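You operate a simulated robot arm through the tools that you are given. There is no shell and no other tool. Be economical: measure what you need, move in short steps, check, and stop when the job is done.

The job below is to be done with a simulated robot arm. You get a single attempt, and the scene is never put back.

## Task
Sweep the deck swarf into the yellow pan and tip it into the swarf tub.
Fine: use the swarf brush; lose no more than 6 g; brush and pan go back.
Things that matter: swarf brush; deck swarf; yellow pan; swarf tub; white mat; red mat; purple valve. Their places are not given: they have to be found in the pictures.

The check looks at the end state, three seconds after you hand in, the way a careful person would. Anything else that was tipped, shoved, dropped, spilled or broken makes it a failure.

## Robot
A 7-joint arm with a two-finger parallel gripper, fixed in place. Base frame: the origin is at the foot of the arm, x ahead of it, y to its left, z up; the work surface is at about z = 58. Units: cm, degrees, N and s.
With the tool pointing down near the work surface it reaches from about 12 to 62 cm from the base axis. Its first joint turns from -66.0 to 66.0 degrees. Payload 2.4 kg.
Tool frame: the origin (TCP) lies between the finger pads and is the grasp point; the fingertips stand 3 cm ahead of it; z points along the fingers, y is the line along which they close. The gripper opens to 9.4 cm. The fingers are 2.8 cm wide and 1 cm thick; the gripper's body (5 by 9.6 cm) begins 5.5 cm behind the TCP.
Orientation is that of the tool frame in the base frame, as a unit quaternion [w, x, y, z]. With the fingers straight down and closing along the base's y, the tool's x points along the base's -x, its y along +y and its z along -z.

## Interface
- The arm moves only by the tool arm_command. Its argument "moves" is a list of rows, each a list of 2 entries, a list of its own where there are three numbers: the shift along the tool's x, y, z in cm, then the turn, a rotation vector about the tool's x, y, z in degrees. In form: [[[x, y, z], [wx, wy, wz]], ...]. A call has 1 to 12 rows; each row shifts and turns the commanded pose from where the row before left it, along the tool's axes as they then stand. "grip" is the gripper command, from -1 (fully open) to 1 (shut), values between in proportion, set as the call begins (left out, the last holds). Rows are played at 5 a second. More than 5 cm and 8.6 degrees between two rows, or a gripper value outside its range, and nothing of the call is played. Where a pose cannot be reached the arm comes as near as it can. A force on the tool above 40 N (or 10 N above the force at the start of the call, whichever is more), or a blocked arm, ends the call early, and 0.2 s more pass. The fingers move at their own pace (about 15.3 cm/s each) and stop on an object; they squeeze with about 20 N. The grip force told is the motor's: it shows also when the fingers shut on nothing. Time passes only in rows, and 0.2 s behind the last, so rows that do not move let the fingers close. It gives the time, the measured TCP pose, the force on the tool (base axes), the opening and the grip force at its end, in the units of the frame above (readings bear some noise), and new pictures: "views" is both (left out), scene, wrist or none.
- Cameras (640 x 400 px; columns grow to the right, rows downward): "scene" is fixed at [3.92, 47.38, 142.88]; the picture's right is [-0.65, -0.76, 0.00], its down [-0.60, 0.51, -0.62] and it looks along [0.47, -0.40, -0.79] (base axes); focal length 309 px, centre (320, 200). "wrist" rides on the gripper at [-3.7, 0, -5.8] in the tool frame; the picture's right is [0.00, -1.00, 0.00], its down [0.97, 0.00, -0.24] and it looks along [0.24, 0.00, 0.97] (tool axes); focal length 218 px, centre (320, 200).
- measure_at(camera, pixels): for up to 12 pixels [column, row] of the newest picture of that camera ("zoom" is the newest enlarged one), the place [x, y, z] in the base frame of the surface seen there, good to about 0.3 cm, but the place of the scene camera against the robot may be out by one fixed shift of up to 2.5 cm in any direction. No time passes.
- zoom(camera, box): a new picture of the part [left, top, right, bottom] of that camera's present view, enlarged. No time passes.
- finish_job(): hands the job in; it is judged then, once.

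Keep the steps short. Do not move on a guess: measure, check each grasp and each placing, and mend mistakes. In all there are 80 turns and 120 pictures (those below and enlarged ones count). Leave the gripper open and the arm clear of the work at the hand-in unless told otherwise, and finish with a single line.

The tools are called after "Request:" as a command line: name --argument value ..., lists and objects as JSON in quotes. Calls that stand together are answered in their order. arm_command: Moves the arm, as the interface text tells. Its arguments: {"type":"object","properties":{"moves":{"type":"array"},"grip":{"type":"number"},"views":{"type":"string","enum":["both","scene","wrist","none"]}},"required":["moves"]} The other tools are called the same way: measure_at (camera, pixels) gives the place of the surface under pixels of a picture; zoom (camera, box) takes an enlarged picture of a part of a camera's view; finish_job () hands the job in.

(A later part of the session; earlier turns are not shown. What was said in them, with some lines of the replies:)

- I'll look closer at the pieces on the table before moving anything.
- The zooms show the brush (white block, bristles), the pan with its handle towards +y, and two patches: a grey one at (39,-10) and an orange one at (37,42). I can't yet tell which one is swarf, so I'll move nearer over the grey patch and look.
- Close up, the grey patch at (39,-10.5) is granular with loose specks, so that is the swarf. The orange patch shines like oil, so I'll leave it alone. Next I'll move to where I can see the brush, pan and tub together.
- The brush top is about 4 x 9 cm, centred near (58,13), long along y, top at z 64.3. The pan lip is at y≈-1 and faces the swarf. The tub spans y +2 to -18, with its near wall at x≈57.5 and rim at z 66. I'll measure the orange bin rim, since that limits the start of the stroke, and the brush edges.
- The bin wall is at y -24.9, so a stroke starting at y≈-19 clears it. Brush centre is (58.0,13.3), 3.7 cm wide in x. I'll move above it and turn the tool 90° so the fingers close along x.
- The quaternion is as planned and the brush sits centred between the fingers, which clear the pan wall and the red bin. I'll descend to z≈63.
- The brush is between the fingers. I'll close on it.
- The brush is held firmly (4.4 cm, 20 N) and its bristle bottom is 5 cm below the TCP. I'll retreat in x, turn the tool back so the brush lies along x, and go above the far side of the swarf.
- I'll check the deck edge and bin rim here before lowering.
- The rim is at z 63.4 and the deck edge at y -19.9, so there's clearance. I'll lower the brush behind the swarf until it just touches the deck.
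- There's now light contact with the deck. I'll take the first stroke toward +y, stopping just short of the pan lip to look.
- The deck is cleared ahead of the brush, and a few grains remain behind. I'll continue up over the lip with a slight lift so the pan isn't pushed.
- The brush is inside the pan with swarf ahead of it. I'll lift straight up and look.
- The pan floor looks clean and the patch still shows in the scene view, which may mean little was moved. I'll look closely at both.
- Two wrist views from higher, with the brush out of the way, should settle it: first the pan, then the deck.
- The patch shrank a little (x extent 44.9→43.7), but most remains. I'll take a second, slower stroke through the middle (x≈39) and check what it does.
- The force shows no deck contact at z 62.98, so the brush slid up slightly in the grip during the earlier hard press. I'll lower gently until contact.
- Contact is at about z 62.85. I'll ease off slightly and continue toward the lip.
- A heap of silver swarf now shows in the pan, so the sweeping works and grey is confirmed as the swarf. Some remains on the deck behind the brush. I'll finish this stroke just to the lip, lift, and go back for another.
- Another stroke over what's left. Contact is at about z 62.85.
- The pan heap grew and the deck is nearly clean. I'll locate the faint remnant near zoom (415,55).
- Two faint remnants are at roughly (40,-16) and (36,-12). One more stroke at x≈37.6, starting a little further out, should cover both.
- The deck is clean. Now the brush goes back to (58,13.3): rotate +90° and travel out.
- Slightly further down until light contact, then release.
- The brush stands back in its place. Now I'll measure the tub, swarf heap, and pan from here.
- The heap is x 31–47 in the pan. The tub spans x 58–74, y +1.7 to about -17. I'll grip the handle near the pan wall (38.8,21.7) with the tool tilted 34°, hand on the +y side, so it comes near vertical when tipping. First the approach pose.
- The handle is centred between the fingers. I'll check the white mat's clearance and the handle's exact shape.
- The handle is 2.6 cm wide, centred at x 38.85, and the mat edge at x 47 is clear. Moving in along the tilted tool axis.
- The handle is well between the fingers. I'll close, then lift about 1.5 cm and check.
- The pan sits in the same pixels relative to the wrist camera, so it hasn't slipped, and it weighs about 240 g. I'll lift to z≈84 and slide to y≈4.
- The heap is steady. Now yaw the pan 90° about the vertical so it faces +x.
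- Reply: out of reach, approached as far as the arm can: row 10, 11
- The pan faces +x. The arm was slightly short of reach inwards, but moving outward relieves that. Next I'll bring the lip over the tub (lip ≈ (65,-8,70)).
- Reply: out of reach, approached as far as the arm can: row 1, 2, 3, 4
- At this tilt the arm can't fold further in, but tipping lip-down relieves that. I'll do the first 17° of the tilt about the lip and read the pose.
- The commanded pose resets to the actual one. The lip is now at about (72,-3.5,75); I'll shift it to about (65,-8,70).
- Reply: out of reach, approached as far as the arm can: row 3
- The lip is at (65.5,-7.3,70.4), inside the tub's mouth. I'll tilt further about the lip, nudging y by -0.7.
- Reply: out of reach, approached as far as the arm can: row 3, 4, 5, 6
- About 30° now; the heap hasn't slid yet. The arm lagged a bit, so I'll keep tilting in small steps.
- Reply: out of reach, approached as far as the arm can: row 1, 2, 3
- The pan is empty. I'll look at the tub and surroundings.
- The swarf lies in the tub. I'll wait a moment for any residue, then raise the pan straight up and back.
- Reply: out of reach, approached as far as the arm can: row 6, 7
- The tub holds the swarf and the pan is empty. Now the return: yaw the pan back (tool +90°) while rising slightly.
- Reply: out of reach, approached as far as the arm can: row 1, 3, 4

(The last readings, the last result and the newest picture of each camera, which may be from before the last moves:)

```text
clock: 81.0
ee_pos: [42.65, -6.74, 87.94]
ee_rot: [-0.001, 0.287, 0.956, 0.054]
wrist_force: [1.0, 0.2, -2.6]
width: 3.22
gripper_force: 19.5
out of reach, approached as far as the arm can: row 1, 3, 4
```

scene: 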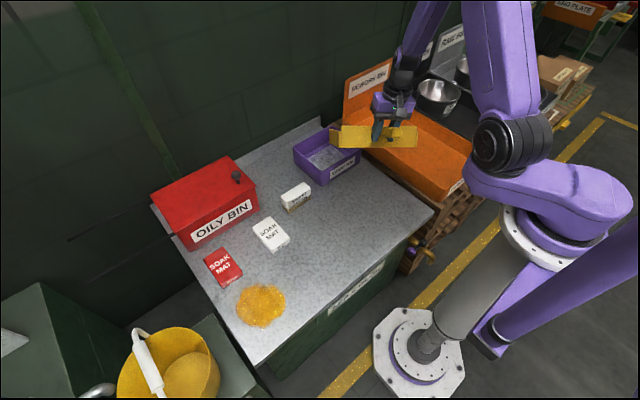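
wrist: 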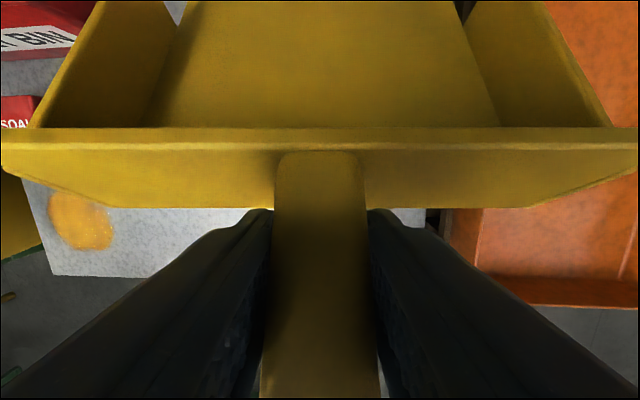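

The tub is visible with the swarf, nothing around it. The arm is near a joint limit in this tilt, so I'll tilt the pan back level first, as on the way in.

Request:
arm_command --moves '[[[0, 1, 0], [2, -8, 0]], [[0, 1, 0], [2, -8, 0]], [[0, 1, 0], [2, -8, 0]], [[0, 1, 0], [0, -8, 0]], [[0, 0, 0], [0, 0, 0]]]' --views "scene"

```text
clock: 82.2
ee_pos: [43.42, -4.38, 87.27]
ee_rot: [0.242, 0.288, 0.922, -0.091]
wrist_force: [0.4, -0.3, -2.7]
width: 3.24
gripper_force: 20.0
out of reach, approached as far as the arm can: row 1
```

scene: 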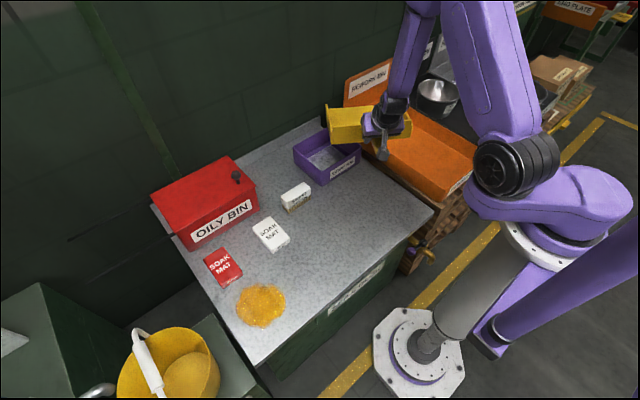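

Now one combined turn of about 55° brings the tool back to its grasp orientation (pan facing -y, level).

Request:
arm_command --moves '[[[0, 0, 0], [3.97, -0.43, 6.77]], [[0, 0, 0], [3.97, -0.43, 6.77]], [[0, 0, 0], [3.97, -0.43, 6.77]], [[0, 0, 0], [3.97, -0.43, 6.77]], [[0, 0, 0], [3.97, -0.43, 6.77]], [[0, 0, 0], [3.97, -0.43, 6.77]], [[0, 0, 0], [3.97, -0.43, 6.77]], [[0, 0, 0], [0, 0, 0]]]' --views "both"

Request:
zoom --camera "scene" --box '[270, 100, 400, 210]'

```text
clock: 84.0
ee_pos: [43.54, -4.2, 87.34]
ee_rot: [0.207, 0.677, 0.676, -0.207]
wrist_force: [1.0, 0.1, -1.6]
width: 3.22
gripper_force: 20.1
```

scene: 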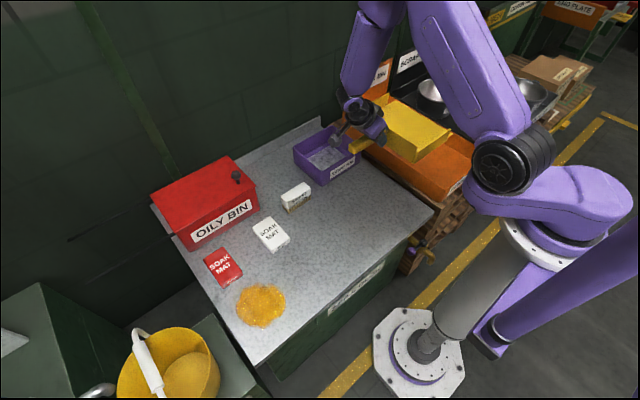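
wrist: 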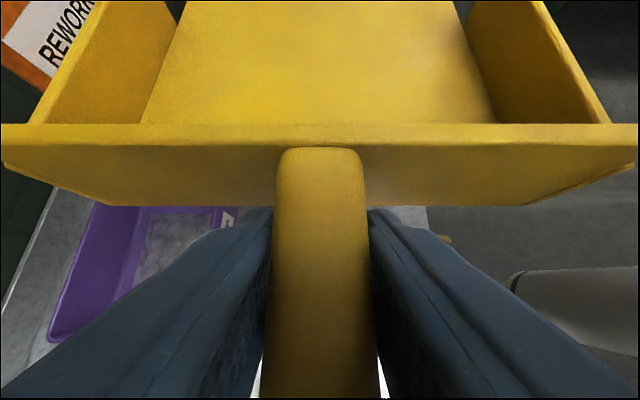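

```text
3.64 times, centred on (335, 155) of scene
```

zoom: 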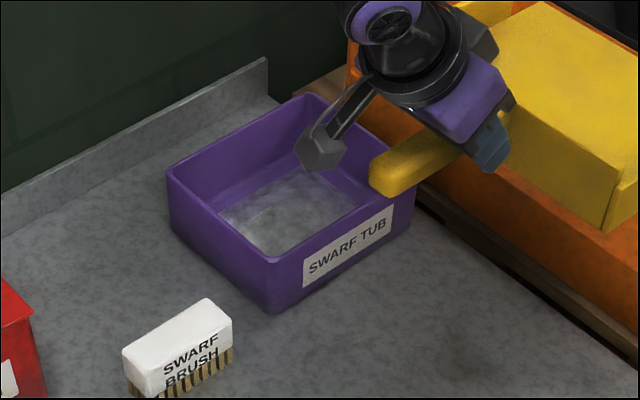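

The tub holds the swarf, the area is clean, and the pan is empty. I'll carry the pan back above its place (TCP x 38.87, y 21.0, its original spot before the brush nudged it).

Request:
arm_command --moves '[[[3.48, -0.78, -2.35], [0, 0, 0]], [[3.48, -0.78, -2.35], [0, 0, 0]], [[3.48, -0.78, -2.35], [0, 0, 0]], [[3.48, -0.78, -2.35], [0, 0, 0]], [[3.48, -0.78, -2.35], [0, 0, 0]], [[3.48, -0.78, -2.35], [0, 0, 0]], [[0, 0, 0], [0, 0, 0]]]' --views "none"

```text
clock: 85.6
ee_pos: [38.66, 21.07, 87.26]
ee_rot: [0.206, 0.676, 0.676, -0.207]
wrist_force: [-0.5, 0.1, -1.2]
width: 3.22
gripper_force: 19.9
```

Request:
arm_command --moves '[[[2.57, 0.15, 3.81], [0, 0, 0]], [[2.57, 0, 3.81], [0, 0, 0]], [[2.57, 0, 3.81], [0, 0, 0]], [[2.57, 0, 3.81], [0, 0, 0]], [[2.0, 0, 2.97], [0, 0, 0]], [[0, 0, 0], [0, 0, 0]]]' --views "scene"

Request:
zoom --camera "scene" --box '[260, 180, 400, 290]'

```text
clock: 87.0
ee_pos: [38.83, 20.8, 65.59]
ee_rot: [0.207, 0.676, 0.676, -0.206]
wrist_force: [-0.5, 0.2, -1.4]
width: 3.18
gripper_force: 20.3
```

scene: 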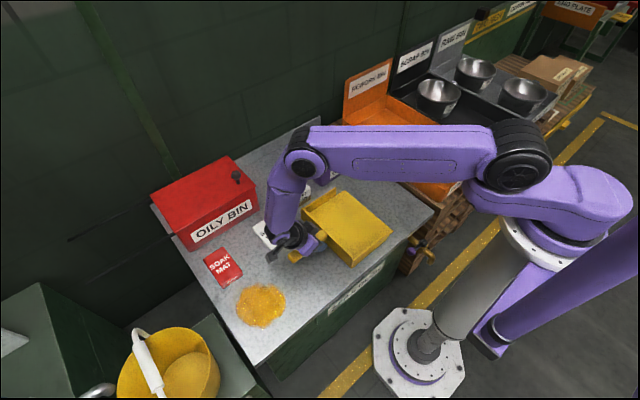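

```text
3.64 times, centred on (330, 235) of scene
```

zoom: 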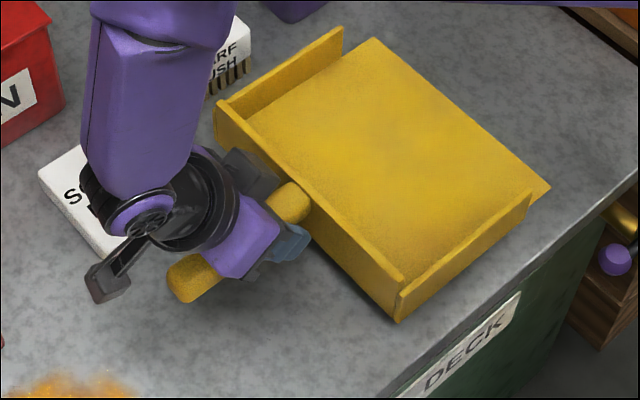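

Level and about 3 cm above the deck. I'll lower gently and watch the force.

Request:
arm_command --moves '[[[0.84, 0, 1.24], [0, 0, 0]], [[0.4, 0, 0.58], [0, 0, 0]], [[0.22, 0, 0.33], [0, 0, 0]], [[0, 0, 0], [0, 0, 0]]]' --views "wrist"

```text
clock: 88.0
ee_pos: [39.05, 20.86, 62.79]
ee_rot: [0.206, 0.677, 0.676, -0.208]
wrist_force: [-0.1, 0.3, -1.6]
width: 3.22
gripper_force: 20.1
```

wrist: 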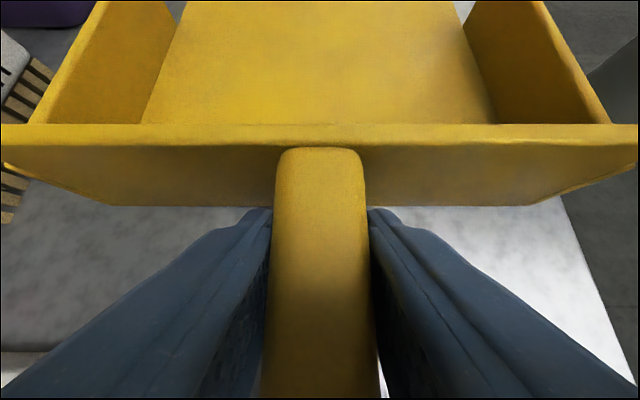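

Request:
arm_command --moves '[[[0.08, 0, 0.12], [0, 0, 0]], [[0.06, 0, 0.08], [0, 0, 0]], [[0, 0, 0], [0, 0, 0]]]' --views "none"

```text
clock: 88.8
ee_pos: [38.87, 20.93, 62.56]
ee_rot: [0.208, 0.676, 0.676, -0.207]
wrist_force: [-0.8, -1.3, 9.0]
width: 3.24
gripper_force: 19.4
```

The pan touches the deck. I'll release and back out along the tool axis.

Request:
arm_command --moves '[[[0, 0, 0], [0, 0, 0]], [[0, 0, 0], [0, 0, 0]], [[0, 0, 0], [0, 0, 0]], [[0, 0, -3], [0, 0, 0]], [[0, 0, -4.5], [0, 0, 0]], [[0, 0, -4.5], [0, 0, 0]], [[0, 0, -4.5], [0, 0, 0]], [[-2.5, 0, -3.8], [0, 0, 0]], [[-2.5, 0, -3.8], [0, 0, 0]], [[0, 0, 0], [0, 0, 0]]]' --grip -1 --views "both"

Request:
zoom --camera "scene" --box '[230, 110, 450, 290]'

```text
clock: 91.0
ee_pos: [38.8, 30.16, 85.4]
ee_rot: [0.207, 0.676, 0.676, -0.207]
wrist_force: [-0.5, -0.3, 0.6]
width: 9.41
gripper_force: 0.2
```

scene: 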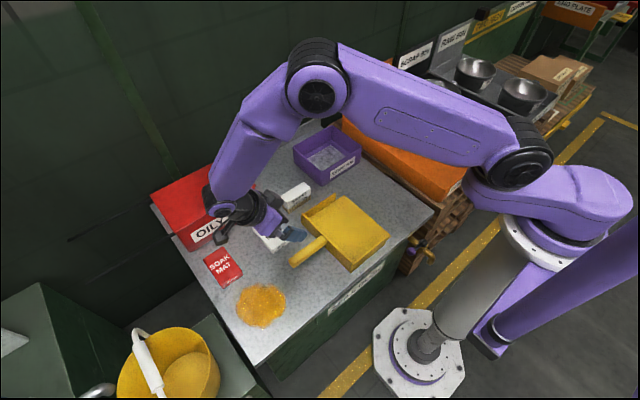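
wrist: 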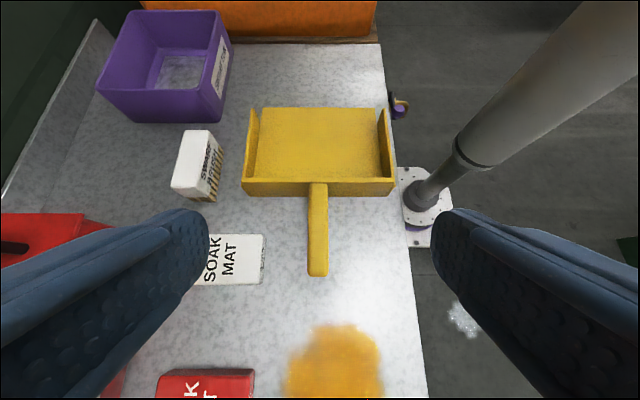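

```text
2.22 times, centred on (340, 200) of scene
```

zoom: 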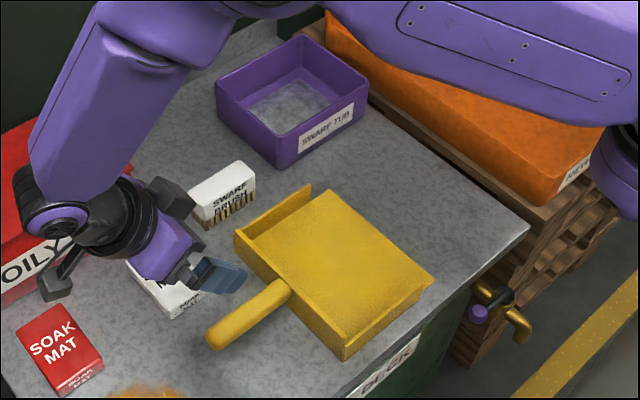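

Pan and brush are back in place. I'll raise the arm clear and take a final look.

Request:
arm_command --moves '[[[-2.5, 0, -3.7], [0, 0, 0]], [[-2.5, 0, -3.7], [0, 0, 0]], [[-2.5, 0, -3.7], [0, 0, 0]], [[-3.6, 0, 2.4], [0, 8.5, 0]], [[-3.6, 0, 2.4], [0, 8.5, 0]], [[-3.6, 0, 2], [0, 8.5, 0]], [[-3.6, 0, 1], [0, 8.5, 0]], [[-4, 0, 0], [0, 0, 0]], [[-4, 0, 0], [0, 0, 0]], [[0, 0, 0], [0, 0, 0]]]' --views "both"

Request:
zoom --camera "scene" --box '[140, 110, 450, 340]'

```text
clock: 93.2
ee_pos: [39.21, 5.8, 96.78]
ee_rot: [0.0, 0.707, 0.707, 0.0]
wrist_force: [0.1, -0.4, -0.9]
width: 9.41
gripper_force: 0.1
```

scene: 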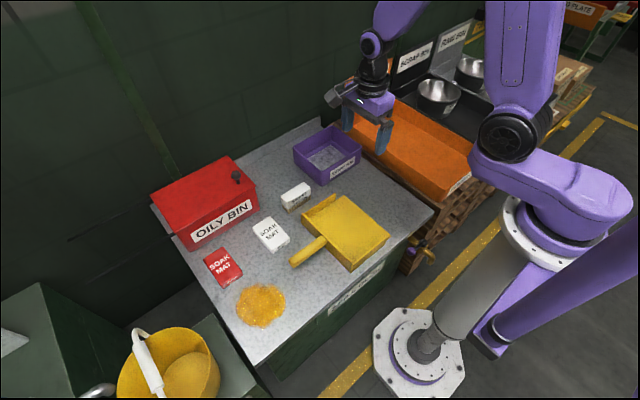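
wrist: 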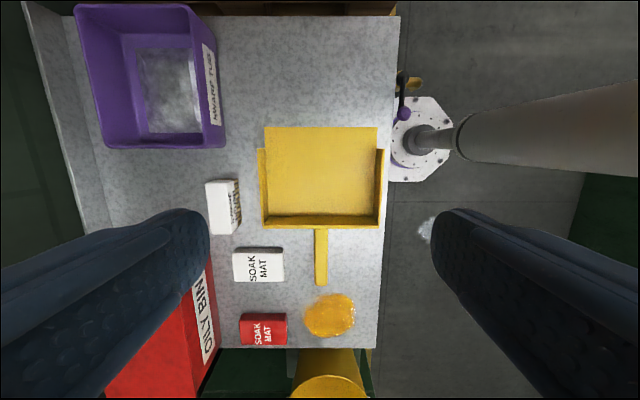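

```text
1.74 times, centred on (295, 225) of scene
```

zoom: 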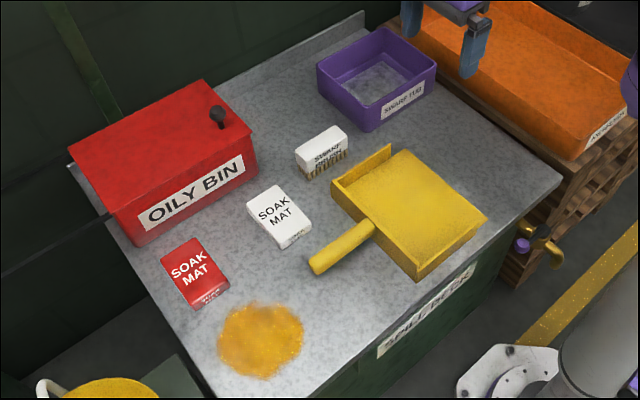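

The deck is clean of swarf, the tub holds it, and the brush and pan are back. The mats, valve and oil are untouched, and the gripper is open with the arm clear. Handing in.

Request:
finish_job

```text
The job is handed in.
```

The deck swarf is in the swarf tub with no spill visible around it (grams not measured), the brush and pan are back in place, and the job is handed in.
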